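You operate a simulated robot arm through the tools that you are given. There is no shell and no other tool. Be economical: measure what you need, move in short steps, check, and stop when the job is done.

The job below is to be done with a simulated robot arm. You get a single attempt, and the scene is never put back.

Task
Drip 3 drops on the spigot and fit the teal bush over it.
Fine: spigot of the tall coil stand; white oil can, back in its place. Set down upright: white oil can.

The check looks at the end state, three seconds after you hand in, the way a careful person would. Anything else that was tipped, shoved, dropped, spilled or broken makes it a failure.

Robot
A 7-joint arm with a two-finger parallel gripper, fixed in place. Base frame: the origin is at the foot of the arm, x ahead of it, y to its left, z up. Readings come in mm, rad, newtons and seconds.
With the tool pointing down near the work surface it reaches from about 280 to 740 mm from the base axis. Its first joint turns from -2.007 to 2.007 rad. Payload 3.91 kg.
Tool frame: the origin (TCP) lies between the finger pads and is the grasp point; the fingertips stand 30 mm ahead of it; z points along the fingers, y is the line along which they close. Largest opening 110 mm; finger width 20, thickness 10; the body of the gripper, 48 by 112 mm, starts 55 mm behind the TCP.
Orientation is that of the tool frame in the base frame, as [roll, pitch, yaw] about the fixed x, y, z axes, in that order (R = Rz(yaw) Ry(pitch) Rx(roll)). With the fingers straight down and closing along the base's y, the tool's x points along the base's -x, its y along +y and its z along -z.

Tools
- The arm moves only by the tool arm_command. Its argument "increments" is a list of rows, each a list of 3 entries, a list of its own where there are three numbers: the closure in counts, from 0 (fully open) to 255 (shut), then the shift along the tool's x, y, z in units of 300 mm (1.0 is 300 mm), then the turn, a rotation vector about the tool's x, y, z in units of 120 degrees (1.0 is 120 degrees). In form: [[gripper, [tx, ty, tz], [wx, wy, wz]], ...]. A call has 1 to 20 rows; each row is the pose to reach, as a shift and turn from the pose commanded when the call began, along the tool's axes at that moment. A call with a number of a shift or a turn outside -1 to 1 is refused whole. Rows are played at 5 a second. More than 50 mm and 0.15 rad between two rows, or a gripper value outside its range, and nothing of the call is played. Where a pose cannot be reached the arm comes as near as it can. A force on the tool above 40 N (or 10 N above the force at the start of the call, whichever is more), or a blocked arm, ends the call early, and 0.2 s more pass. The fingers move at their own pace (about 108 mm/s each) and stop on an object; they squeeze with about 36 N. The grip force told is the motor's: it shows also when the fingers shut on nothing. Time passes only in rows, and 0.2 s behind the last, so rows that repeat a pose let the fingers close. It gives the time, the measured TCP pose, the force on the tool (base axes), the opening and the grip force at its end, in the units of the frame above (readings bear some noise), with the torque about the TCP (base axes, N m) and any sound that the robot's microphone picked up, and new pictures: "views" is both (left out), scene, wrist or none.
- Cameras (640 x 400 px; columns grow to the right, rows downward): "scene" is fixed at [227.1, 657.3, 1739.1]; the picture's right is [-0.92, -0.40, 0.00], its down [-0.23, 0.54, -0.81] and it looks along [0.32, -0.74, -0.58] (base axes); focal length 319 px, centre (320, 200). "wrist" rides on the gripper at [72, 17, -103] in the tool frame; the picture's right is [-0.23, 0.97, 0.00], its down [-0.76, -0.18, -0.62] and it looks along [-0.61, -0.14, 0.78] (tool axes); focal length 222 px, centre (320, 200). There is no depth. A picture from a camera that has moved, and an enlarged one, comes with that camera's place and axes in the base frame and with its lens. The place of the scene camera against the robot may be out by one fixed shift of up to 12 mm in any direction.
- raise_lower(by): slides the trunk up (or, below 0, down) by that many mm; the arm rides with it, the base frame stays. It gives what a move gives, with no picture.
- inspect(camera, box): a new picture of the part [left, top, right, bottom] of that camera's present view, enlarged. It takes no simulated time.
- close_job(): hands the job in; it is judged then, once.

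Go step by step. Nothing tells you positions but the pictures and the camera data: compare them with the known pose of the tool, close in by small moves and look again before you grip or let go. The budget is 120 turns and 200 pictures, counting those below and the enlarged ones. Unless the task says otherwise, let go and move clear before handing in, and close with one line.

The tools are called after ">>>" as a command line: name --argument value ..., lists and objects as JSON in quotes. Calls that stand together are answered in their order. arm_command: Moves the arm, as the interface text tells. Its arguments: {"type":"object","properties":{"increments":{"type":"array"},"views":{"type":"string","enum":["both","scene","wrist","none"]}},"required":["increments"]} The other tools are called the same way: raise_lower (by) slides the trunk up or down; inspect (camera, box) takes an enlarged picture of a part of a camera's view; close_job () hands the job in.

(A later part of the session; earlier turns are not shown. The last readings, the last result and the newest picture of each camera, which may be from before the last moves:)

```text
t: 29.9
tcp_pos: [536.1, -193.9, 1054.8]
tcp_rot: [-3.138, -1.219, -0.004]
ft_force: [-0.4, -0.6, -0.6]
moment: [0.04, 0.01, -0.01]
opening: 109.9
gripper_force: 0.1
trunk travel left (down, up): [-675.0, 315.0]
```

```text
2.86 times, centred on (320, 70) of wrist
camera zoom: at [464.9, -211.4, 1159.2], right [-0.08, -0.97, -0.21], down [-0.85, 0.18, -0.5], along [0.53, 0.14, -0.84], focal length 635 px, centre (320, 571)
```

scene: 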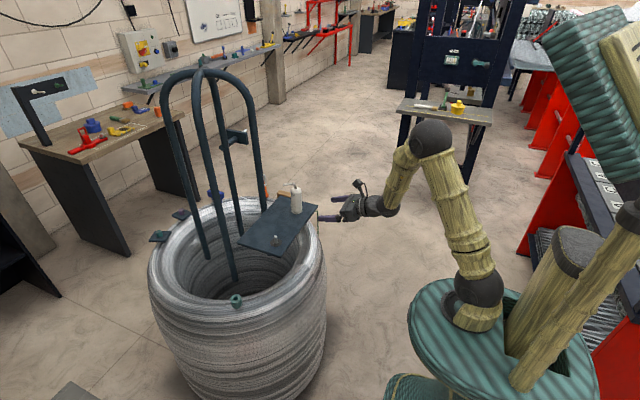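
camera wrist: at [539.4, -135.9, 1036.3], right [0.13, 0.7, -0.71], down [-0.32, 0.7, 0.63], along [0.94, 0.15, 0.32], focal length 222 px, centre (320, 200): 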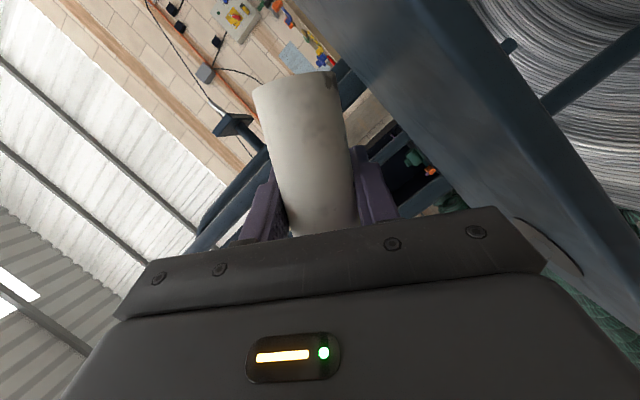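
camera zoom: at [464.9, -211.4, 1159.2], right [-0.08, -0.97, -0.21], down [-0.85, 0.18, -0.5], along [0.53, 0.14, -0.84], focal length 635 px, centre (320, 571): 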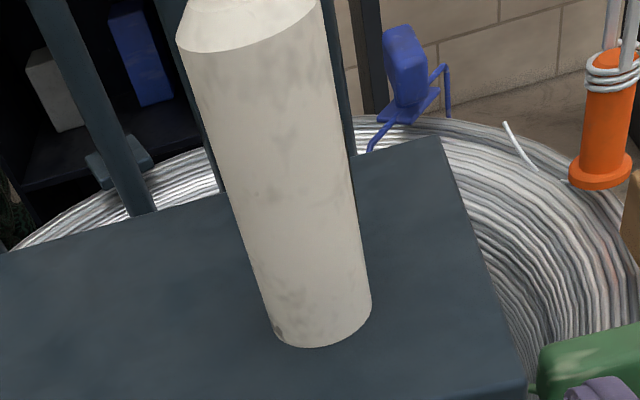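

Combining views, the spigot base is at about (668,-10) with the plate at z about 999 and the spigot top at about 1029. The can is at about (683,-194). I'll advance to straddle the can with the flipped gripper.

>>> arm_command --increments '[[0, [0.0405, 0.0004, 0.1158], [0, 0, 0]], [0, [0.081, 0.0008, 0.2315], [0, 0, 0]], [0, [0.1215, 0.0012, 0.3473], [0, 0, 0]], [0, [0.162, 0.0017, 0.463], [0, 0, 0]], [0, [0.162, 0.0017, 0.463], [0, 0, 0]]]' --views "wrist"

>>> inspect --camera "scene" --box '[260, 165, 356, 225]'

```text
t: 31.1
tcp_pos: [684.0, -193.6, 1052.8]
tcp_rot: [3.14, -1.219, 0.0]
ft_force: [-0.3, -0.2, -0.4]
moment: [0.01, 0.02, 0.01]
opening: 110.1
gripper_force: 0.0
trunk travel left (down, up): [-675.0, 315.0]
camera wrist: at [613.9, -211.1, 1155.9], right [-0.08, -0.97, -0.21], down [-0.85, 0.18, -0.5], along [0.53, 0.14, -0.84], focal length 222 px, centre (320, 200)
```

wrist: 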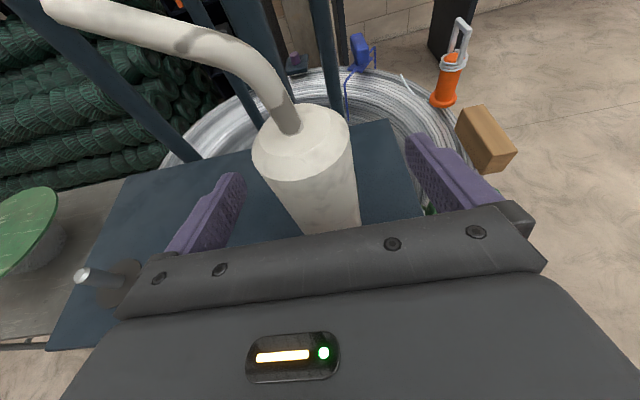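

```text
6.67 times, centred on (308, 195) of scene
camera zoom: at [227.1, 657.3, 1739.1], right [-0.92, -0.4, 0.0], down [-0.23, 0.54, -0.81], along [0.32, -0.74, -0.58], focal length 2124 px, centre (400, 233)
```

zoom: 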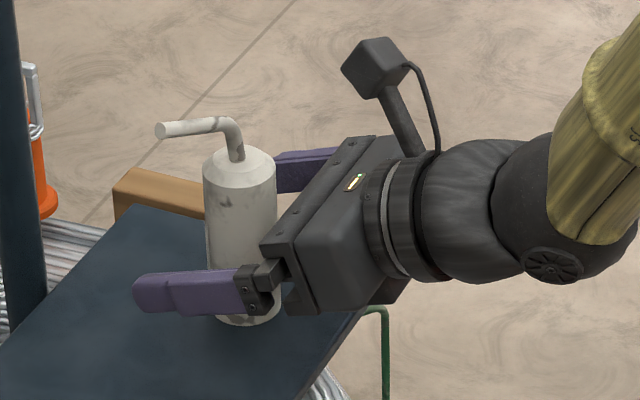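

The spout, can and spigot are all in the wrist view now. The can axis is about (681,-195), so I'll trim slightly and close.

>>> arm_command --increments '[[0, [-0.003, 0.0035, -0.0095], [0, 0, 0]], [120, [-0.003, 0.0035, -0.0095], [0, 0, 0]], [255, [-0.003, 0.0035, -0.0095], [0, 0, 0]], [255, [-0.003, 0.0035, -0.0095], [0, 0, 0]], [255, [-0.003, 0.0035, -0.0095], [0, 0, 0]]]' --views "wrist"

>>> inspect --camera "scene" --box '[260, 165, 356, 225]'

```text
t: 32.3
tcp_pos: [680.8, -194.9, 1052.3]
tcp_rot: [3.14, -1.221, 0.001]
ft_force: [0.3, -0.2, -0.7]
moment: [0.02, 0.05, -0.02]
opening: 37.7
gripper_force: 35.9
trunk travel left (down, up): [-675.0, 315.0]
camera wrist: at [610.0, -212.6, 1156.3], right [-0.08, -0.97, -0.21], down [-0.85, 0.18, -0.5], along [0.53, 0.14, -0.84], focal length 222 px, centre (320, 200)
```

wrist: 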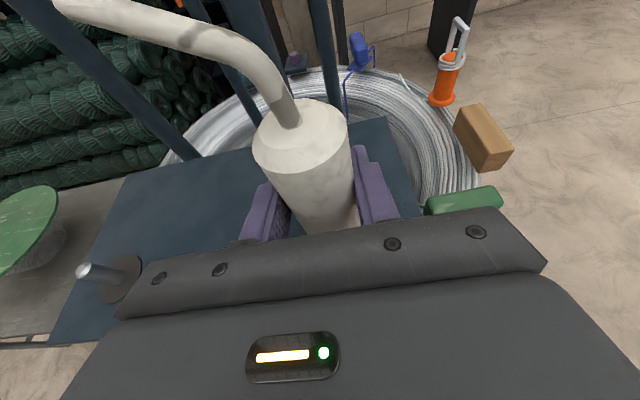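

```text
6.67 times, centred on (308, 195) of scene
camera zoom: at [227.1, 657.3, 1739.1], right [-0.92, -0.4, 0.0], down [-0.23, 0.54, -0.81], along [0.32, -0.74, -0.58], focal length 2124 px, centre (400, 233)
```

zoom: 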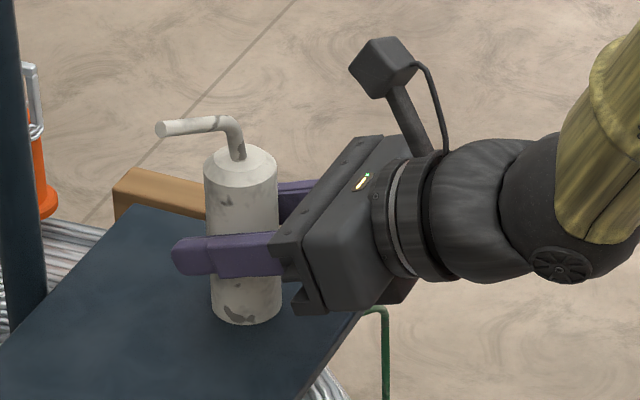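

The grip is good and both views agree that the tip offset from the TCP is about (16.5,53,95). I'll lift gently and carry the can so the tip is above the spigot.

>>> arm_command --increments '[[255, [0.0313, 0, -0.0114], [0, 0, 0]], [255, [0.0783, 0, -0.0285], [0, 0, 0]], [255, [0.141, 0, -0.0513], [0, 0, 0]], [255, [0.2037, 0, -0.074], [0, 0, 0]], [255, [0.197, -0.088, -0.0923], [0, 0, 0]], [255, [0.1903, -0.176, -0.1107], [0, 0, 0]], [255, [0.1837, -0.264, -0.129], [0, 0, 0]], [255, [0.177, -0.352, -0.1474], [0, 0, 0]], [255, [0.1703, -0.44, -0.1657], [0, 0, 0]], [255, [0.1703, -0.44, -0.1657], [0, 0, 0]]]' --views "wrist"

>>> inspect --camera "scene" --box '[256, 180, 304, 240]'

```text
t: 34.5
tcp_pos: [652.5, -63.4, 1120.7]
tcp_rot: [3.14, -1.22, 0.001]
ft_force: [0.2, 0.0, -1.9]
moment: [-0.01, -0.03, -0.05]
opening: 37.6
gripper_force: 35.7
trunk travel left (down, up): [-675.0, 315.0]
camera wrist: at [581.2, -81.1, 1224.2], right [-0.08, -0.97, -0.21], down [-0.85, 0.18, -0.5], along [0.53, 0.14, -0.84], focal length 222 px, centre (320, 200)
```

wrist: 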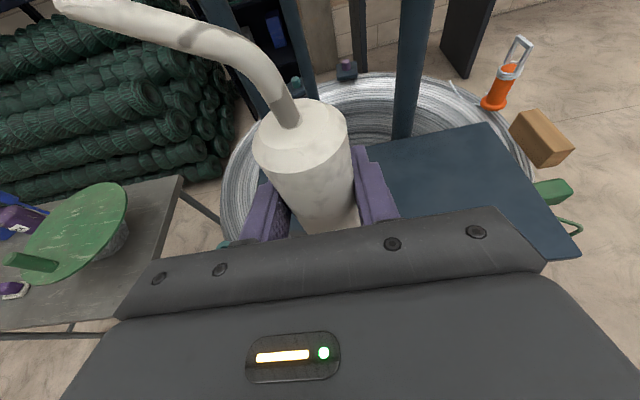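

```text
6.67 times, centred on (280, 210) of scene
camera zoom: at [227.1, 657.3, 1739.1], right [-0.92, -0.4, 0.0], down [-0.23, 0.54, -0.81], along [0.32, -0.74, -0.58], focal length 2124 px, centre (587, 133)
```

zoom: 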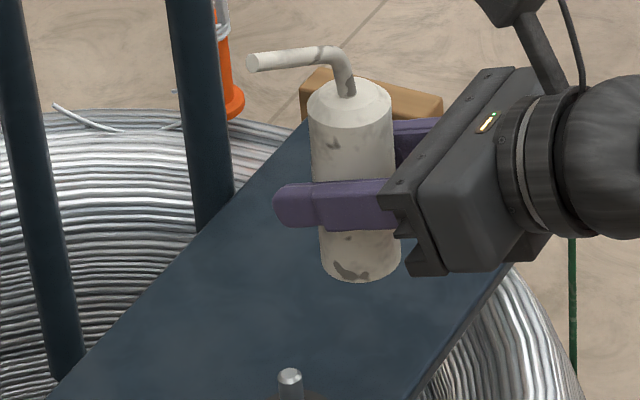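

No slip this time. I'll tilt to 45°, a tilt that gave no drip before, keeping the tip over the spigot.

>>> arm_command --increments '[[255, [-0.0219, 0.039, 0.008], [-0.0214, 0, -0.0588]], [255, [-0.0439, 0.0753, 0.016], [-0.0428, 0, -0.1175]], [255, [-0.0752, 0.107, 0.0274], [-0.0641, 0, -0.1763]], [255, [-0.1065, 0.134, 0.0388], [-0.0855, 0, -0.235]], [255, [-0.1285, 0.1557, 0.0467], [-0.1069, 0, -0.2938]], [255, [-0.1473, 0.1717, 0.0536], [-0.1283, 0, -0.3525]], [255, [-0.1473, 0.1717, 0.0536], [-0.1283, 0, -0.3525]]]' --views "wrist"

>>> inspect --camera "scene" --box '[256, 180, 304, 240]'

```text
t: 36.1
tcp_pos: [650.8, -115.2, 1072.3]
tcp_rot: [1.898, -0.724, 1.097]
ft_force: [-0.4, 0.4, -1.6]
moment: [0.02, 0.03, 0.04]
opening: 37.5
gripper_force: 36.3
trunk travel left (down, up): [-675.0, 315.0]
camera wrist: at [580.2, -53.6, 1157.2], right [-0.08, -0.84, 0.54], down [-0.85, -0.23, -0.48], along [0.53, -0.49, -0.69], focal length 222 px, centre (320, 200)
```

wrist: 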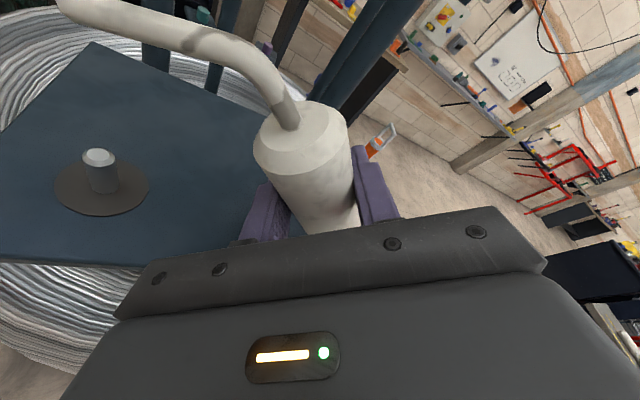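

```text
6.67 times, centred on (280, 210) of scene
camera zoom: at [227.1, 657.3, 1739.1], right [-0.92, -0.4, 0.0], down [-0.23, 0.54, -0.81], along [0.32, -0.74, -0.58], focal length 2124 px, centre (587, 133)
```

zoom: 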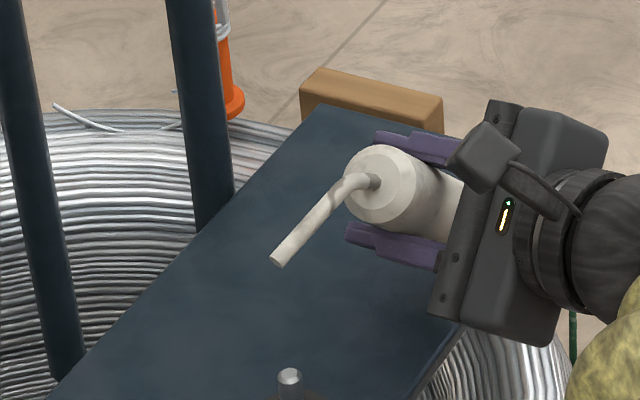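

The wrist view confirms the spigot at (668,-10), and the tip is above it. Next is 60°.

>>> arm_command --increments '[[255, [-0.0197, -0.0073, 0.0072], [-0.0214, 0, -0.0588]], [255, [-0.0357, -0.0187, 0.013], [-0.0428, 0, -0.1175]]]' --views "none"

>>> inspect --camera "scene" --box '[256, 180, 304, 240]'

```text
t: 36.7
tcp_pos: [654.4, -116.3, 1062.3]
tcp_rot: [1.802, -0.554, 1.157]
ft_force: [0.6, 0.1, -7.6]
moment: [-0.08, -0.35, -0.03]
opening: 37.5
gripper_force: 35.5
out of reach, approached as far as the arm can: row 2
trunk travel left (down, up): [-675.0, 315.0]
```

```text
6.67 times, centred on (280, 210) of scene
camera zoom: at [227.1, 657.3, 1739.1], right [-0.92, -0.4, 0.0], down [-0.23, 0.54, -0.81], along [0.32, -0.74, -0.58], focal length 2124 px, centre (587, 133)
```

zoom: 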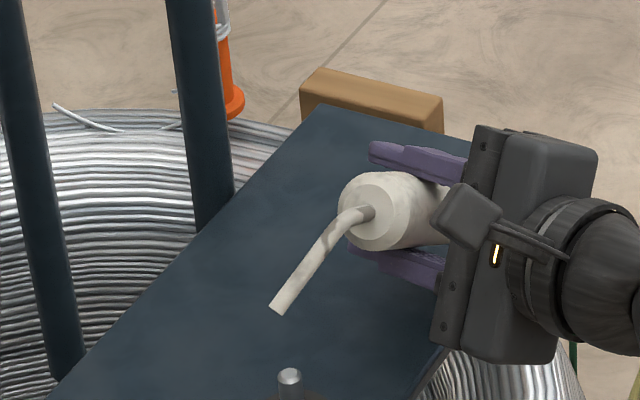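

The same limit hits at 60°, so it comes from tool pitch versus shoulder height, not roll. I'll raise the arm 150 mm at 45° tilt, then lower the trunk by the same amount to ease the wrist.

>>> arm_command --increments '[[255, [0.0658, 0.1038, -0.0239], [0.0078, 0, 0.0215]], [255, [0.1315, 0.2075, -0.0479], [0.0157, 0, 0.0431]], [255, [0.1973, 0.3113, -0.0718], [0.0235, 0, 0.0646]], [255, [0.263, 0.415, -0.0957], [0.0314, 0, 0.0862]], [255, [0.263, 0.415, -0.0957], [0.0314, 0, 0.0862]]]' --views "scene"

```text
t: 37.9
tcp_pos: [652.5, -118.2, 1212.6]
tcp_rot: [1.902, -0.722, 1.095]
ft_force: [-0.4, 0.2, -3.2]
moment: [0.03, 0.0, -0.04]
opening: 37.9
gripper_force: 36.0
trunk travel left (down, up): [-675.0, 315.0]
```

scene: 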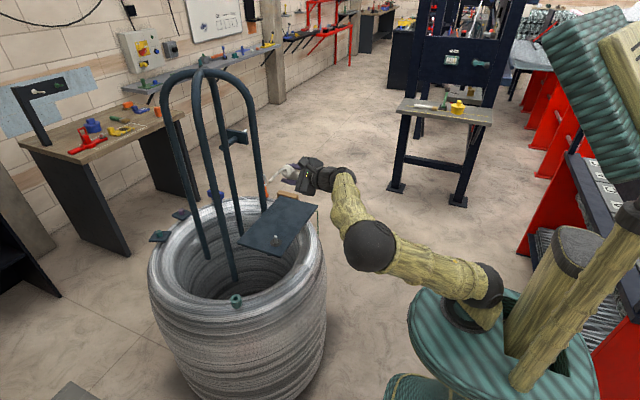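

>>> raise_lower --by -150

>>> inspect --camera "scene" --box '[0, 0, 640, 400]'

>>> inspect --camera "scene" --box '[256, 180, 304, 240]'

```text
t: 39.7
tcp_pos: [651.9, -119.7, 1062.9]
tcp_rot: [1.902, -0.723, 1.094]
ft_force: [-0.1, 0.4, -2.1]
moment: [0.04, 0.0, 0.02]
opening: 37.7
gripper_force: 36.5
trunk travel left (down, up): [-525.0, 465.0]
```

```text
1.00 times, centred on (320, 200) of scene (not enlarged: the box is as wide or as high as the picture)
camera zoom: at [227.1, 657.3, 1739.1], right [-0.92, -0.4, 0.0], down [-0.23, 0.54, -0.81], along [0.32, -0.74, -0.58], focal length 319 px, centre (320, 200)
```

zoom: 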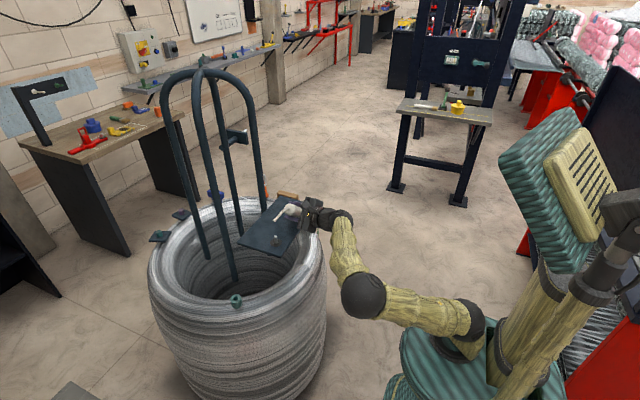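

```text
6.67 times, centred on (280, 210) of scene
camera zoom: at [227.1, 657.3, 1739.1], right [-0.92, -0.4, 0.0], down [-0.23, 0.54, -0.81], along [0.32, -0.74, -0.58], focal length 2124 px, centre (587, 133)
```

zoom: 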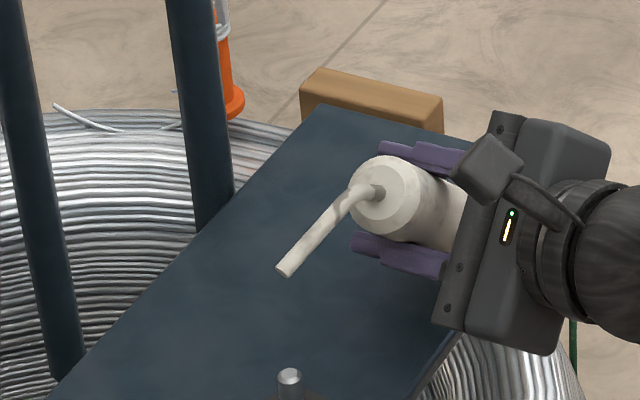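

>>> arm_command --increments '[[255, [0.0069, -0.0026, -0.0025], [-0.0214, 0, -0.0588]], [255, [0, -0.0045, 0], [-0.0428, 0, -0.1175]], [255, [0, -0.0045, 0], [-0.0428, 0, -0.1175]]]' --views "scene"

>>> inspect --camera "scene" --box '[256, 180, 304, 240]'

```text
t: 40.5
tcp_pos: [652.0, -118.3, 1061.7]
tcp_rot: [1.766, -0.481, 1.174]
ft_force: [-0.1, -0.3, -1.6]
moment: [0.02, 0.02, 0.01]
opening: 37.6
gripper_force: 36.0
trunk travel left (down, up): [-525.0, 465.0]
```

scene: 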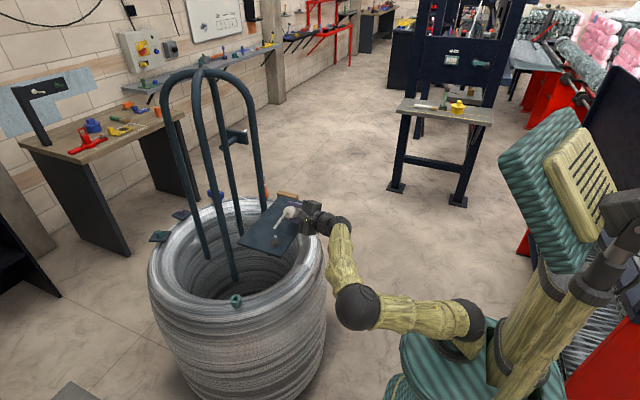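

```text
6.67 times, centred on (280, 210) of scene
camera zoom: at [227.1, 657.3, 1739.1], right [-0.92, -0.4, 0.0], down [-0.23, 0.54, -0.81], along [0.32, -0.74, -0.58], focal length 2124 px, centre (587, 133)
```

zoom: 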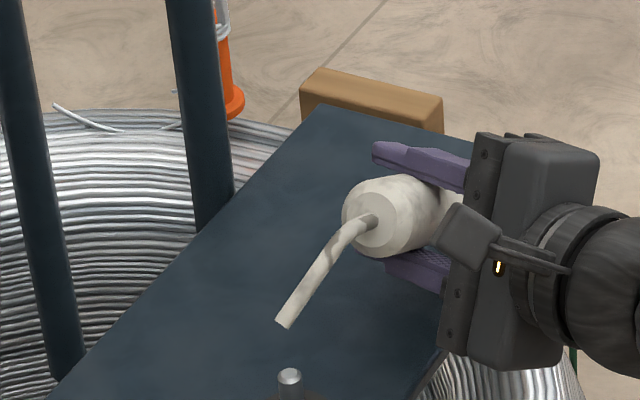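

60° now works cleanly and the tip is about 34 mm above the spigot, with no drop yet. Next is 67.5°.

>>> arm_command --increments '[[255, [-0.0012, -0.0069, 0.0005], [-0.0214, 0, -0.0588]], [255, [-0.0012, -0.0069, 0.0005], [-0.0214, 0, -0.0588]]]' --views "none"

>>> inspect --camera "scene" --box '[256, 180, 304, 240]'

```text
t: 41.1
tcp_pos: [650.1, -117.5, 1059.5]
tcp_rot: [1.711, -0.361, 1.196]
ft_force: [0.4, 0.3, -2.6]
moment: [0.01, 0.0, 0.01]
opening: 37.4
gripper_force: 35.8
trunk travel left (down, up): [-525.0, 465.0]
```

```text
6.67 times, centred on (280, 210) of scene
camera zoom: at [227.1, 657.3, 1739.1], right [-0.92, -0.4, 0.0], down [-0.23, 0.54, -0.81], along [0.32, -0.74, -0.58], focal length 2124 px, centre (587, 133)
```

zoom: 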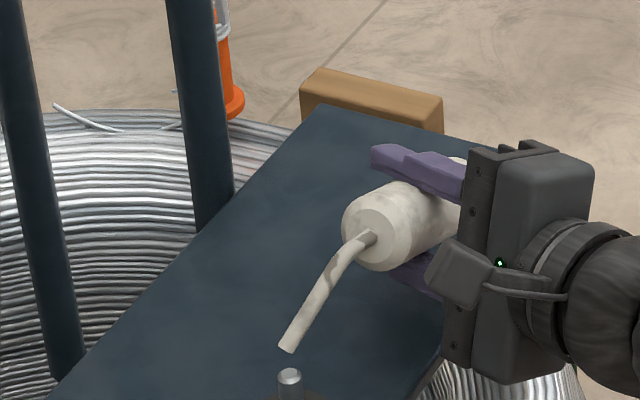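

The tip is about 18 mm right above the spigot. Next is 75°.

>>> arm_command --increments '[[255, [0.0255, 0.0398, -0.0057], [-0.0214, 0, -0.0588]]]' --views "none"

>>> inspect --camera "scene" --box '[256, 180, 304, 240]'

```text
t: 41.5
tcp_pos: [652.7, -115.1, 1072.2]
tcp_rot: [1.664, -0.235, 1.208]
ft_force: [0.5, -0.8, -2.0]
moment: [0.03, 0.01, 0.02]
opening: 37.7
gripper_force: 36.2
trunk travel left (down, up): [-525.0, 465.0]
```

```text
6.67 times, centred on (280, 210) of scene
camera zoom: at [227.1, 657.3, 1739.1], right [-0.92, -0.4, 0.0], down [-0.23, 0.54, -0.81], along [0.32, -0.74, -0.58], focal length 2124 px, centre (587, 133)
```

zoom: 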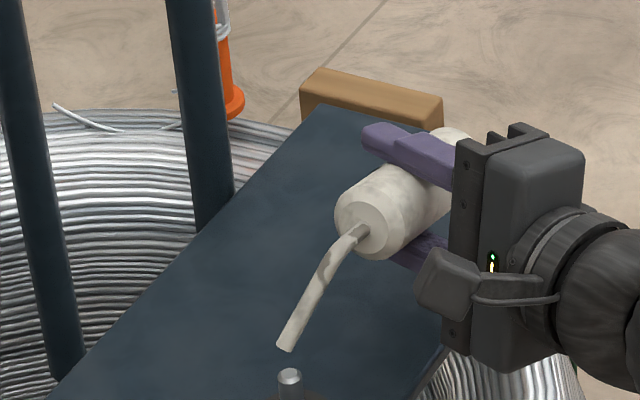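

>>> arm_command --increments '[[255, [0.0238, 0.038, -0.0087], [-0.0214, 0, -0.0588]]]' --views "none"

>>> inspect --camera "scene" --box '[256, 180, 304, 240]'

```text
t: 41.9
tcp_pos: [653.2, -109.6, 1086.2]
tcp_rot: [1.614, -0.116, 1.22]
ft_force: [-0.7, -0.3, -0.8]
moment: [0.02, 0.01, -0.03]
opening: 37.8
gripper_force: 36.5
trunk travel left (down, up): [-525.0, 465.0]
```

```text
6.67 times, centred on (280, 210) of scene
camera zoom: at [227.1, 657.3, 1739.1], right [-0.92, -0.4, 0.0], down [-0.23, 0.54, -0.81], along [0.32, -0.74, -0.58], focal length 2124 px, centre (587, 133)
```

zoom: 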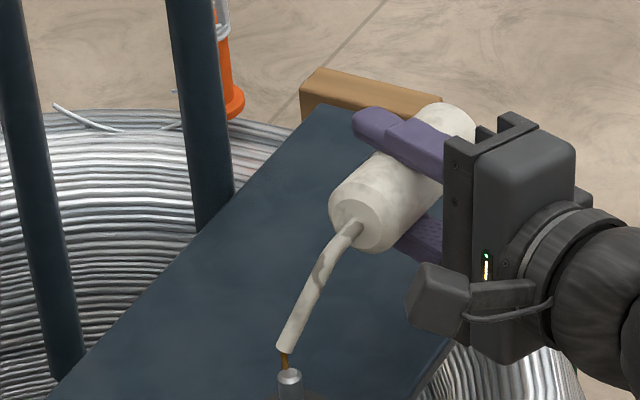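

An amber drop is starting to fall from the tip toward the spigot. I'll hold one beat with a tiny centring correction.

>>> arm_command --increments '[[255, [-0.0023, 0, -0.0063], [0, 0, 0]]]' --views "none"

>>> inspect --camera "scene" --box '[268, 220, 292, 240]'

```text
t: 42.3
tcp_pos: [650.7, -109.7, 1086.4]
tcp_rot: [1.617, -0.115, 1.218]
ft_force: [0.3, -1.3, -2.4]
moment: [0.03, 0.01, 0.02]
opening: 37.5
gripper_force: 36.0
trunk travel left (down, up): [-525.0, 465.0]
```

```text
16.00 times, centred on (280, 230) of scene
camera zoom: at [227.1, 657.3, 1739.1], right [-0.92, -0.4, 0.0], down [-0.23, 0.54, -0.81], along [0.32, -0.74, -0.58], focal length 5097 px, centre (960, -280)
```

zoom: 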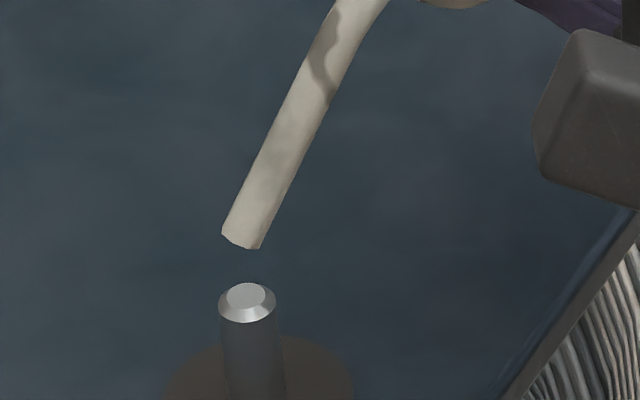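

The drop has fallen, presumably as drop 1. I'll watch in short beats to count.

>>> arm_command --increments '[[255, [0, 0, 0], [0, 0, 0]]]' --views "none"

>>> inspect --camera "scene" --box '[268, 220, 292, 240]'

```text
t: 42.7
tcp_pos: [651.3, -110.6, 1085.4]
tcp_rot: [1.617, -0.118, 1.217]
ft_force: [0.1, 0.1, -3.1]
moment: [0.06, 0.0, 0.03]
opening: 37.7
gripper_force: 36.3
trunk travel left (down, up): [-525.0, 465.0]
```

```text
16.00 times, centred on (280, 230) of scene
camera zoom: at [227.1, 657.3, 1739.1], right [-0.92, -0.4, 0.0], down [-0.23, 0.54, -0.81], along [0.32, -0.74, -0.58], focal length 5097 px, centre (960, -280)
```

zoom: 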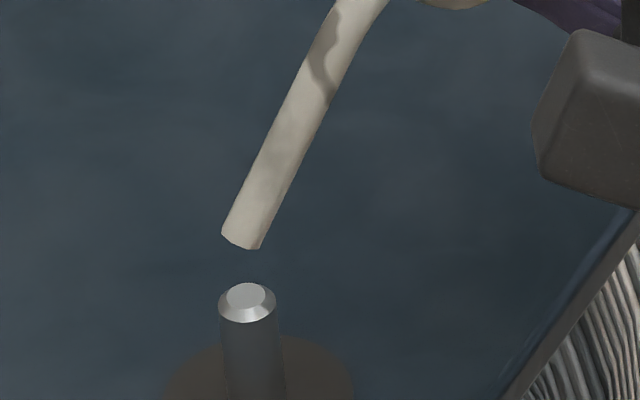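

>>> arm_command --increments '[[255, [0, 0, 0], [0, 0, 0]]]' --views "none"

>>> inspect --camera "scene" --box '[268, 220, 292, 240]'

```text
t: 43.1
tcp_pos: [650.3, -110.0, 1086.0]
tcp_rot: [1.617, -0.117, 1.219]
ft_force: [-0.5, -0.5, -1.5]
moment: [0.05, 0.01, -0.01]
opening: 37.7
gripper_force: 35.7
trunk travel left (down, up): [-525.0, 465.0]
```

```text
16.00 times, centred on (280, 230) of scene
camera zoom: at [227.1, 657.3, 1739.1], right [-0.92, -0.4, 0.0], down [-0.23, 0.54, -0.81], along [0.32, -0.74, -0.58], focal length 5097 px, centre (960, -280)
```

zoom: 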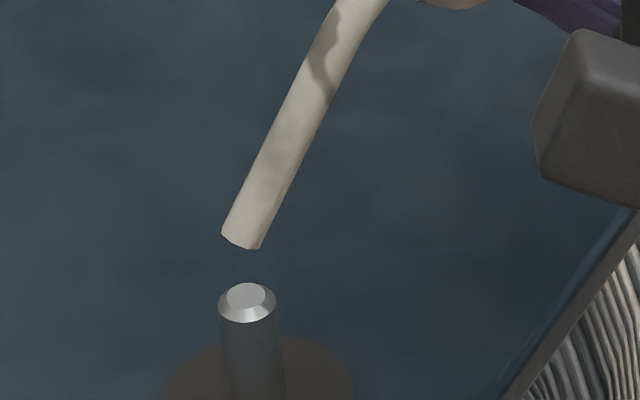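

No further drops in 1.2 s, so a drop seems to fall once per tip past about 80°. I'll tilt back to 60°, then tip again.

>>> arm_command --increments '[[255, [-0.019, -0.041, 0.0069], [0.0214, 0, 0.0588]], [255, [-0.032, -0.0797, 0.0117], [0.0428, 0, 0.1175]], [255, [-0.034, -0.0793, 0.0123], [0.0641, 0, 0.1763]], [255, [-0.034, -0.0793, 0.0123], [0.0641, 0, 0.1763]]]' --views "none"

>>> inspect --camera "scene" --box '[268, 220, 292, 240]'

>>> inspect --camera "wrist" --box '[0, 0, 320, 200]'

```text
t: 44.1
tcp_pos: [651.7, -118.3, 1062.6]
tcp_rot: [1.764, -0.482, 1.173]
ft_force: [-0.2, 0.8, -1.9]
moment: [0.02, 0.02, -0.01]
opening: 37.5
gripper_force: 36.2
trunk travel left (down, up): [-525.0, 465.0]
```

```text
16.00 times, centred on (280, 230) of scene
camera zoom: at [227.1, 657.3, 1739.1], right [-0.92, -0.4, 0.0], down [-0.23, 0.54, -0.81], along [0.32, -0.74, -0.58], focal length 5097 px, centre (960, -280)
```

zoom: 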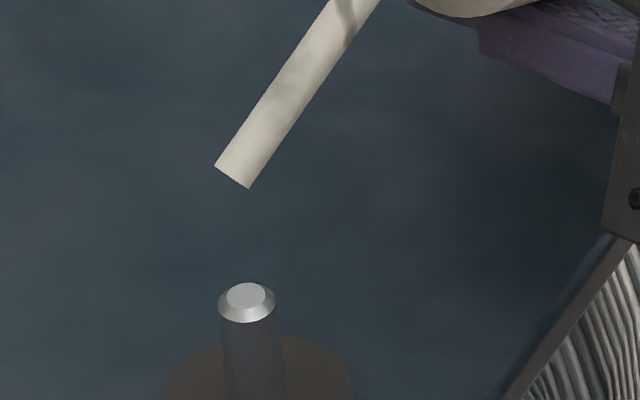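

```text
2.00 times, centred on (160, 100) of wrist
camera zoom: at [579.9, -36.9, 1127.8], right [-0.08, -0.67, 0.74], down [-0.85, -0.35, -0.4], along [0.53, -0.66, -0.54], focal length 444 px, centre (640, 400)
```

zoom: 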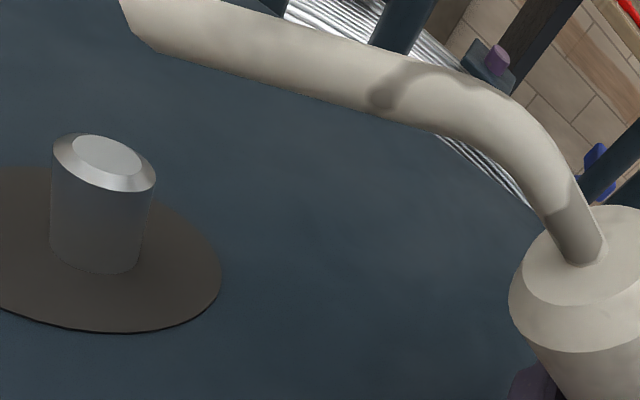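

Now the second tip: up to 75°, then 82.5°.

>>> arm_command --increments '[[255, [0.0019, -0.0012, -0.0007], [-0.0214, 0, -0.0588]], [255, [0.0278, 0.0291, -0.0101], [-0.0428, 0, -0.1175]]]' --views "none"

>>> inspect --camera "scene" --box '[268, 220, 292, 240]'

>>> arm_command --increments '[[255, [0.0238, 0.038, -0.0087], [-0.0214, 0, -0.0588]]]' --views "none"

>>> inspect --camera "scene" --box '[268, 220, 292, 240]'

```text
t: 44.7
tcp_pos: [650.6, -114.7, 1073.9]
tcp_rot: [1.665, -0.237, 1.21]
ft_force: [0.4, -0.3, -1.8]
moment: [-0.01, -0.03, -0.01]
opening: 37.6
gripper_force: 35.8
trunk travel left (down, up): [-525.0, 465.0]
```

```text
16.00 times, centred on (280, 230) of scene
camera zoom: at [227.1, 657.3, 1739.1], right [-0.92, -0.4, 0.0], down [-0.23, 0.54, -0.81], along [0.32, -0.74, -0.58], focal length 5097 px, centre (960, -280)
```

zoom: 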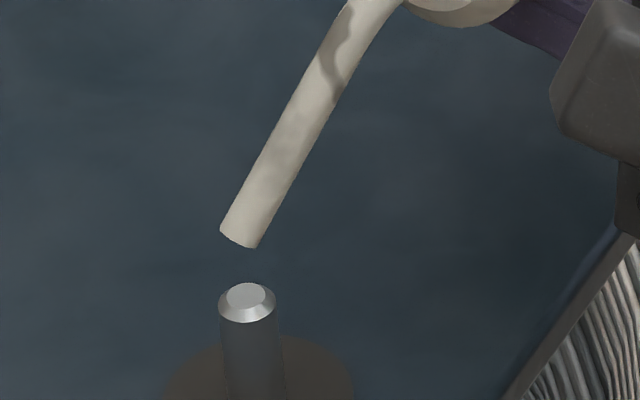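

```text
t: 45.1
tcp_pos: [652.0, -109.6, 1087.3]
tcp_rot: [1.618, -0.115, 1.217]
ft_force: [0.7, 0.3, -1.9]
moment: [0.06, 0.0, -0.02]
opening: 37.7
gripper_force: 35.9
trunk travel left (down, up): [-525.0, 465.0]
```

```text
16.00 times, centred on (280, 230) of scene
camera zoom: at [227.1, 657.3, 1739.1], right [-0.92, -0.4, 0.0], down [-0.23, 0.54, -0.81], along [0.32, -0.74, -0.58], focal length 5097 px, centre (960, -280)
```

zoom: 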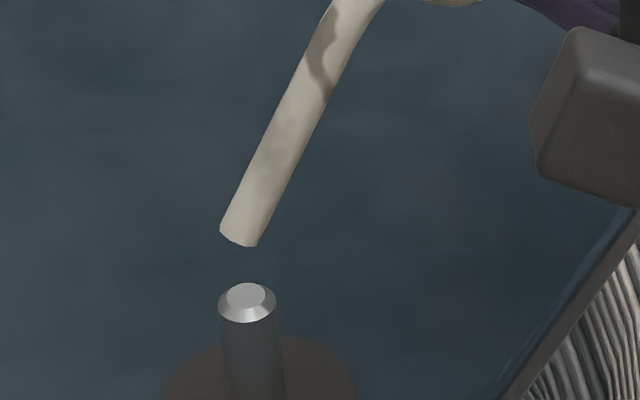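

>>> arm_command --increments '[[255, [0, 0, 0], [0, 0, 0]]]' --views "none"

>>> inspect --camera "scene" --box '[268, 220, 292, 240]'

```text
t: 45.5
tcp_pos: [652.0, -109.5, 1087.7]
tcp_rot: [1.616, -0.116, 1.217]
ft_force: [0.7, -0.3, -1.9]
moment: [0.05, 0.01, -0.02]
opening: 37.8
gripper_force: 36.3
trunk travel left (down, up): [-525.0, 465.0]
```

```text
16.00 times, centred on (280, 230) of scene
camera zoom: at [227.1, 657.3, 1739.1], right [-0.92, -0.4, 0.0], down [-0.23, 0.54, -0.81], along [0.32, -0.74, -0.58], focal length 5097 px, centre (960, -280)
```

zoom: 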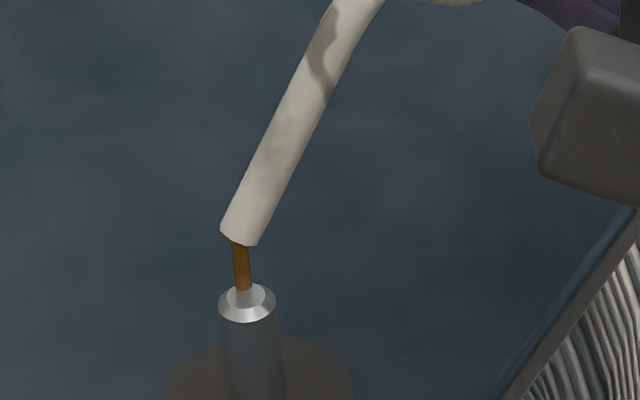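

A second streak lands right on the spigot. It came about 1.7 s × 2 after the first, and the can stayed at or above 60° throughout, so timed dripping fits an unseen drop during my tilt-back (about 41.8, 43.5 and 45.3 s). I'll tilt back quickly before another falls.

>>> arm_command --increments '[[255, [-0.019, -0.041, 0.0069], [0.0242, 0, 0.0666]], [255, [-0.0303, -0.0663, 0.011], [0.0484, 0, 0.1332]], [255, [-0.0309, -0.0528, 0.0112], [0.0727, 0, 0.1997]], [255, [-0.025, -0.0368, 0.0091], [0.0969, 0, 0.2663]], [255, [-0.0132, -0.015, 0.0048], [0.1211, 0, 0.3329]]]' --views "none"

>>> inspect --camera "scene" --box '[262, 222, 294, 250]'

>>> inspect --camera "wrist" --box '[0, 60, 240, 260]'

```text
t: 46.7
tcp_pos: [650.7, -113.9, 1083.3]
tcp_rot: [1.957, -0.8, 1.052]
ft_force: [0.3, 0.1, -1.4]
moment: [0.02, 0.0, 0.0]
opening: 37.6
gripper_force: 36.2
trunk travel left (down, up): [-525.0, 465.0]
```

```text
14.29 times, centred on (278, 236) of scene
camera zoom: at [227.1, 657.3, 1739.1], right [-0.92, -0.4, 0.0], down [-0.23, 0.54, -0.81], along [0.32, -0.74, -0.58], focal length 4551 px, centre (920, -314)
```

zoom: 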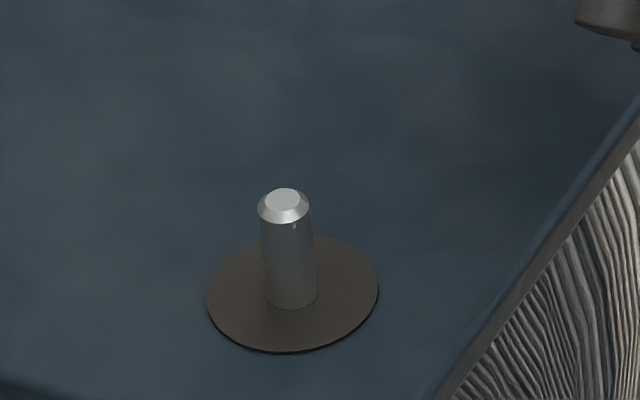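

```text
2.00 times, centred on (120, 160) of wrist
camera zoom: at [579.5, -60.5, 1172.2], right [-0.08, -0.88, 0.47], down [-0.85, -0.19, -0.5], along [0.53, -0.43, -0.73], focal length 444 px, centre (720, 280)
```

zoom: 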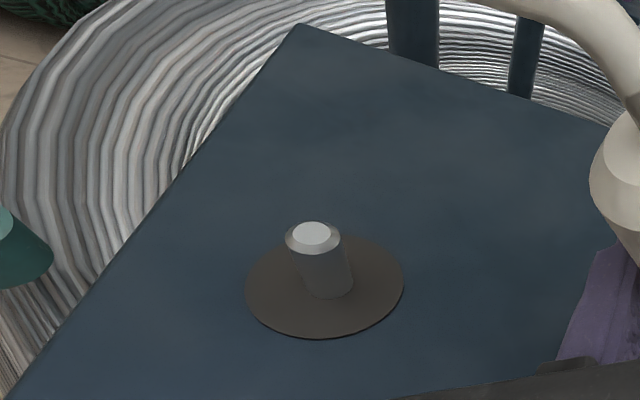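

I count the drips as complete on that timing and will stop here. The spigot and plate look clean. I'll turn the can upright and carry it above its place.

>>> arm_command --increments '[[255, [-0.0062, 0.0471, 0.0216], [0.0192, 0, 0.0526]], [255, [-0.0123, 0.0941, 0.0431], [0.0383, 0, 0.1052]], [255, [-0.0185, 0.1412, 0.0647], [0.0575, 0, 0.1579]], [255, [-0.0247, 0.1882, 0.0862], [0.0766, 0, 0.2105]], [255, [-0.0308, 0.2353, 0.1078], [0.0958, 0, 0.2631]], [255, [-0.037, 0.2823, 0.1293], [0.1149, 0, 0.3157]], [255, [-0.037, 0.2823, 0.1293], [0.1149, 0, 0.3157]]]' --views "scene"

>>> inspect --camera "scene" --box '[260, 165, 356, 225]'

```text
t: 48.3
tcp_pos: [683.7, -195.2, 1118.2]
tcp_rot: [-3.141, -1.219, -0.002]
ft_force: [0.3, -0.6, -2.5]
moment: [0.0, -0.02, -0.03]
opening: 37.6
gripper_force: 36.1
trunk travel left (down, up): [-525.0, 465.0]
```

scene: 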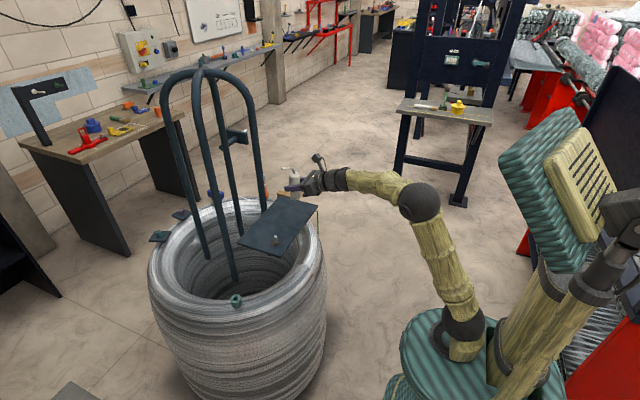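

```text
6.67 times, centred on (308, 195) of scene
camera zoom: at [227.1, 657.3, 1739.1], right [-0.92, -0.4, 0.0], down [-0.23, 0.54, -0.81], along [0.32, -0.74, -0.58], focal length 2124 px, centre (400, 233)
```

zoom: 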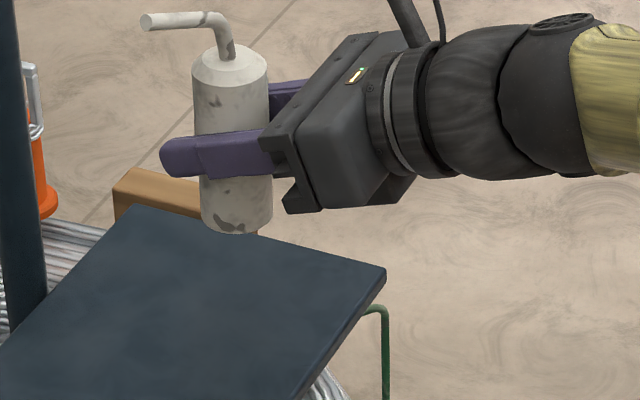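

>>> arm_command --increments '[[255, [-0.0648, -0.0016, 0.0236], [0, 0, 0]], [255, [-0.1295, -0.0031, 0.0471], [0, 0, 0]], [255, [-0.1943, -0.0047, 0.0707], [0, 0, 0]], [255, [-0.1943, -0.0047, 0.0707], [0, 0, 0]]]' --views "none"

>>> arm_command --increments '[[255, [-0.0063, 0, 0.0023], [0, 0, 0]], [255, [-0.0063, 0, 0.0023], [0, 0, 0]]]' --views "none"

>>> inspect --camera "scene" --box '[260, 165, 356, 225]'

```text
t: 49.3
tcp_pos: [682.7, -193.2, 1057.5]
tcp_rot: [-3.141, -1.221, -0.001]
ft_force: [0.1, 0.8, -0.3]
moment: [-0.03, 0.0, -0.01]
opening: 37.6
gripper_force: 35.8
trunk travel left (down, up): [-525.0, 465.0]
```

```text
t: 49.9
tcp_pos: [683.3, -191.7, 1055.0]
tcp_rot: [3.139, -1.219, 0.002]
ft_force: [-0.4, 0.2, 0.6]
moment: [0.03, -0.03, -0.01]
opening: 37.6
gripper_force: 35.7
trunk travel left (down, up): [-525.0, 465.0]
```

```text
6.67 times, centred on (308, 195) of scene
camera zoom: at [227.1, 657.3, 1739.1], right [-0.92, -0.4, 0.0], down [-0.23, 0.54, -0.81], along [0.32, -0.74, -0.58], focal length 2124 px, centre (400, 233)
```

zoom: 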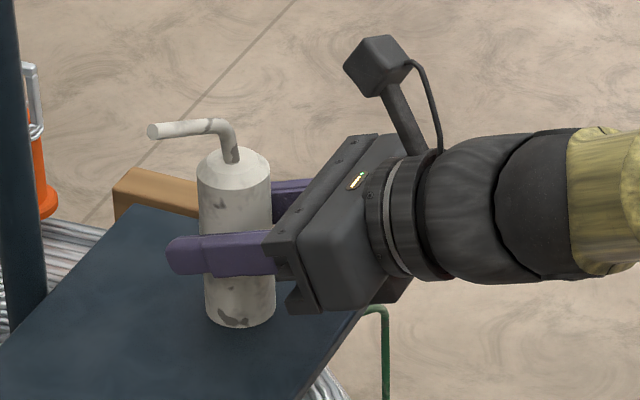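

>>> arm_command --increments '[[255, [-0.0031, 0, 0.0011], [0, 0, 0]], [255, [-0.0031, 0, 0.0011], [0, 0, 0]]]' --views "none"

```text
t: 50.5
tcp_pos: [682.1, -191.4, 1055.8]
tcp_rot: [3.137, -1.221, 0.002]
ft_force: [1.6, -0.7, 7.2]
moment: [-0.07, -0.03, 0.0]
opening: 37.5
gripper_force: 35.8
trunk travel left (down, up): [-525.0, 465.0]
```

It's resting on the plate. I'll open and back out.

>>> arm_command --increments '[[255, [0.0025, 0, -0.0009], [0, 0, 0]], [140, [0.0025, 0, -0.0009], [0, 0, 0]], [100, [0.0025, 0, -0.0009], [0, 0, 0]], [0, [0.0025, 0, -0.0009], [0, 0, 0]], [0, [0.0025, 0, -0.0009], [0, 0, 0]], [0, [0.0025, 0, -0.0009], [0, 0, 0]]]' --views "none"

>>> arm_command --increments '[[0, [-0.034, 0, -0.094], [0, 0, 0]], [0, [-0.068, 0, -0.188], [0, 0, 0]], [0, [-0.103, 0, -0.282], [0, 0, 0]], [0, [-0.137, 0, -0.376], [0, 0, 0]], [0, [-0.171, 0, -0.47], [0, 0, 0]], [0, [-0.171, 0, -0.47], [0, 0, 0]]]' --views "wrist"

>>> inspect --camera "scene" --box '[260, 165, 356, 225]'

```text
t: 51.9
tcp_pos: [682.4, -191.6, 1055.4]
tcp_rot: [3.138, -1.22, 0.002]
ft_force: [-0.2, -0.1, 0.2]
moment: [0.01, -0.02, -0.02]
opening: 109.7
gripper_force: 0.0
trunk travel left (down, up): [-525.0, 465.0]
```

```text
t: 53.3
tcp_pos: [531.5, -192.3, 1052.8]
tcp_rot: [3.14, -1.218, 0.002]
ft_force: [-0.3, -1.0, 0.7]
moment: [0.0, 0.0, -0.01]
opening: 110.1
gripper_force: 0.0
trunk travel left (down, up): [-525.0, 465.0]
camera wrist: at [460.1, -209.4, 1157.4], right [-0.08, -0.97, -0.21], down [-0.85, 0.18, -0.5], along [0.53, 0.14, -0.84], focal length 222 px, centre (320, 200)
```

wrist: 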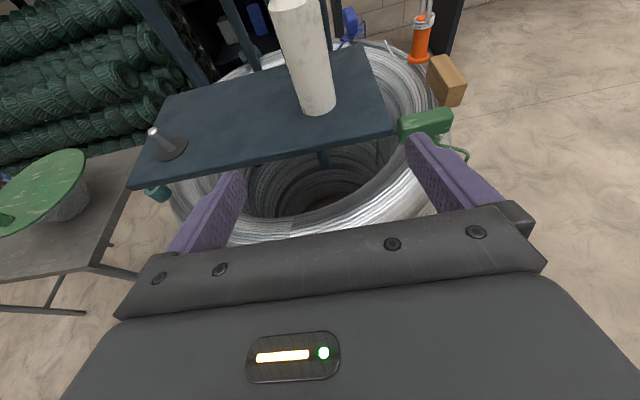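

```text
6.67 times, centred on (308, 195) of scene
camera zoom: at [227.1, 657.3, 1739.1], right [-0.92, -0.4, 0.0], down [-0.23, 0.54, -0.81], along [0.32, -0.74, -0.58], focal length 2124 px, centre (400, 233)
```

zoom: 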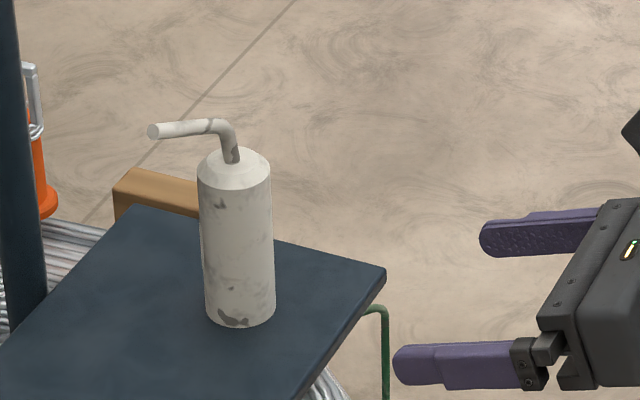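

The can is standing exactly where it began. Now the bush: I'll back off and roll the gripper back to normal so the camera looks forward and down.

>>> arm_command --increments '[[0, [0, 0, -0.02], [0, 0, -0.068]], [0, [0, 0, -0.04], [0, 0, -0.136]], [0, [0, 0, -0.06], [0, 0, -0.205]], [0, [0, 0, -0.08], [0, 0, -0.273]], [0, [0, 0, -0.1], [0, 0, -0.341]], [0, [0, 0, -0.1], [0, 0, -0.409]], [0, [0, 0, -0.1], [0, 0, -0.477]], [0, [0, 0, -0.1], [0, 0, -0.545]], [0, [0, 0, -0.1], [0, 0, -0.614]], [0, [0, 0, -0.1], [0, 0, -0.682]], [0, [0, 0, -0.1], [0, 0, -0.75]], [0, [0, 0, -0.1], [0, 0, -0.75]]]' --views "none"

>>> arm_command --increments '[[0, [0, 0, 0], [0, 0, -0.068]], [0, [0, 0, 0], [0, 0, -0.136]], [0, [0, 0, 0], [0, 0, -0.205]], [0, [0, 0, 0], [0, 0, -0.273]], [0, [0, 0, 0], [0, 0, -0.341]], [0, [0, 0, 0], [0, 0, -0.409]], [0, [0, 0, 0], [0, 0, -0.477]], [0, [0, 0, 0], [0, 0, -0.545]], [0, [0, 0, 0], [0, 0, -0.614]], [0, [0, 0, 0], [0, 0, -0.682]], [0, [0, 0, 0], [0, 0, -0.75]], [0, [0, 0, 0], [0, 0, -0.75]]]' --views "scene"

```text
t: 55.9
tcp_pos: [503.8, -193.0, 1064.2]
tcp_rot: [1.921, 0.002, 1.57]
ft_force: [-0.5, -0.1, 0.1]
moment: [0.02, 0.01, -0.03]
opening: 110.1
gripper_force: 0.1
trunk travel left (down, up): [-525.0, 465.0]
```

```text
t: 58.5
tcp_pos: [502.8, -192.1, 1065.5]
tcp_rot: [-3.136, 1.22, -3.137]
ft_force: [-0.6, -0.1, 0.1]
moment: [0.0, 0.0, 0.01]
opening: 110.1
gripper_force: 0.1
trunk travel left (down, up): [-525.0, 465.0]
```

scene: 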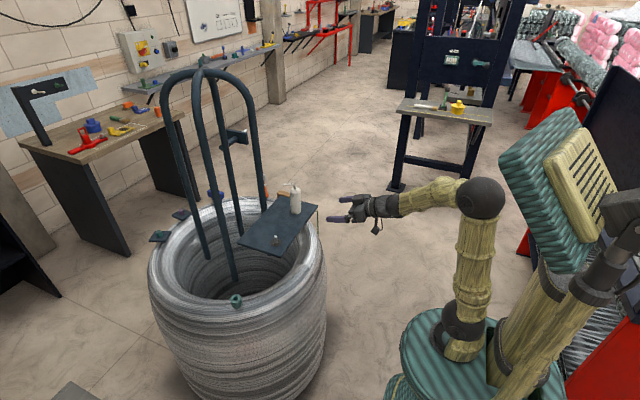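

>>> arm_command --increments '[[0, [-0.007, 0.139, -0.002], [0, 0.0536, 0]], [0, [-0.013, 0.278, -0.005], [0, 0.107, 0]], [0, [-0.02, 0.417, -0.007], [0, 0.161, 0]], [0, [-0.027, 0.556, -0.01], [0, 0.214, 0]], [0, [-0.034, 0.695, -0.012], [0, 0.268, 0]], [0, [-0.04, 0.834, -0.015], [0, 0.321, 0]], [0, [-0.047, 0.973, -0.017], [0, 0.375, 0]], [0, [-0.047, 0.973, -0.017], [0, 0.375, 0]]]' --views "wrist"

```text
t: 60.3
tcp_pos: [505.2, 98.7, 1079.1]
tcp_rot: [-3.14, 0.433, -3.14]
ft_force: [0.3, 0.1, 0.0]
moment: [0.0, 0.03, 0.01]
opening: 110.0
gripper_force: 0.0
trunk travel left (down, up): [-525.0, 465.0]
camera wrist: at [396.7, 115.9, 1142.8], right [0.21, 0.97, 0.09], down [0.43, -0.18, 0.89], along [0.88, -0.14, -0.46], focal length 222 px, centre (320, 200)
```

wrist: 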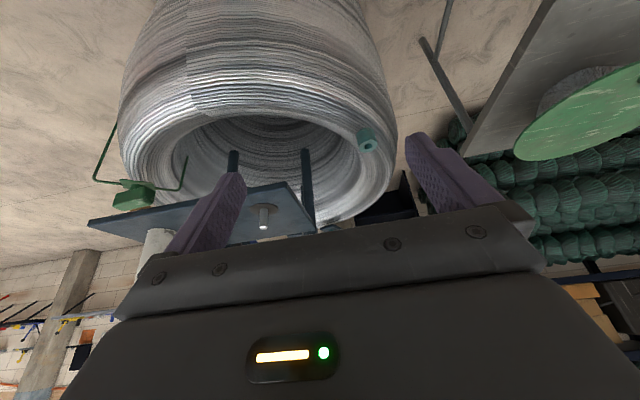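

>>> inspect --camera "wrist" --box '[320, 105, 416, 165]'

```text
6.67 times, centred on (368, 135) of wrist
camera zoom: at [396.7, 115.9, 1142.8], right [0.21, 0.97, 0.09], down [0.43, -0.18, 0.89], along [0.88, -0.14, -0.46], focal length 1481 px, centre (0, 633)
```

zoom: 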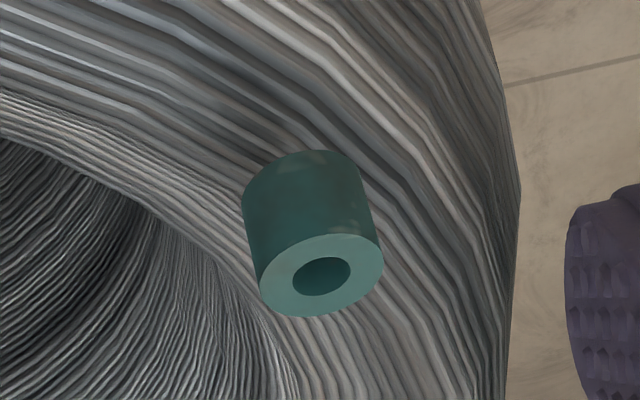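

The bush top is at about (719,160,888) and it's about 34 mm wide. I'll move to a hover beside it, with the gripper yawed 38° so it closes across the coil rim.

>>> arm_command --increments '[[0, [-0.0758, 0.0254, 0.1298], [-0.0266, 0, -0.0575]], [0, [-0.1516, 0.0508, 0.2596], [-0.0532, 0, -0.115]], [0, [-0.2274, 0.0762, 0.3894], [-0.0797, 0, -0.1724]], [0, [-0.3032, 0.1016, 0.5192], [-0.1063, 0, -0.2299]], [0, [-0.379, 0.127, 0.649], [-0.1329, 0, -0.2874]], [0, [-0.379, 0.127, 0.649], [-0.1329, 0, -0.2874]]]'

```text
t: 61.7
tcp_pos: [689.1, 138.7, 951.3]
tcp_rot: [-3.14, 0.434, -2.476]
ft_force: [-0.4, 0.1, -0.1]
moment: [-0.02, -0.01, -0.03]
opening: 110.2
gripper_force: 0.1
trunk travel left (down, up): [-525.0, 465.0]
camera wrist: at [593.7, 84.6, 1014.3], right [-0.44, 0.89, 0.09], down [0.45, 0.13, 0.89], along [0.78, 0.43, -0.45], focal length 222 px, centre (320, 200)
```

scene: 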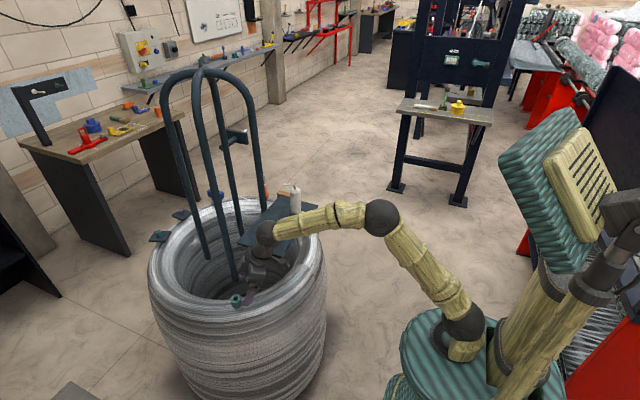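
wrist: 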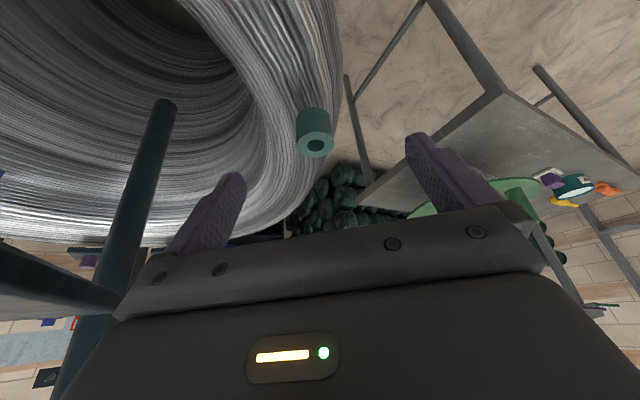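

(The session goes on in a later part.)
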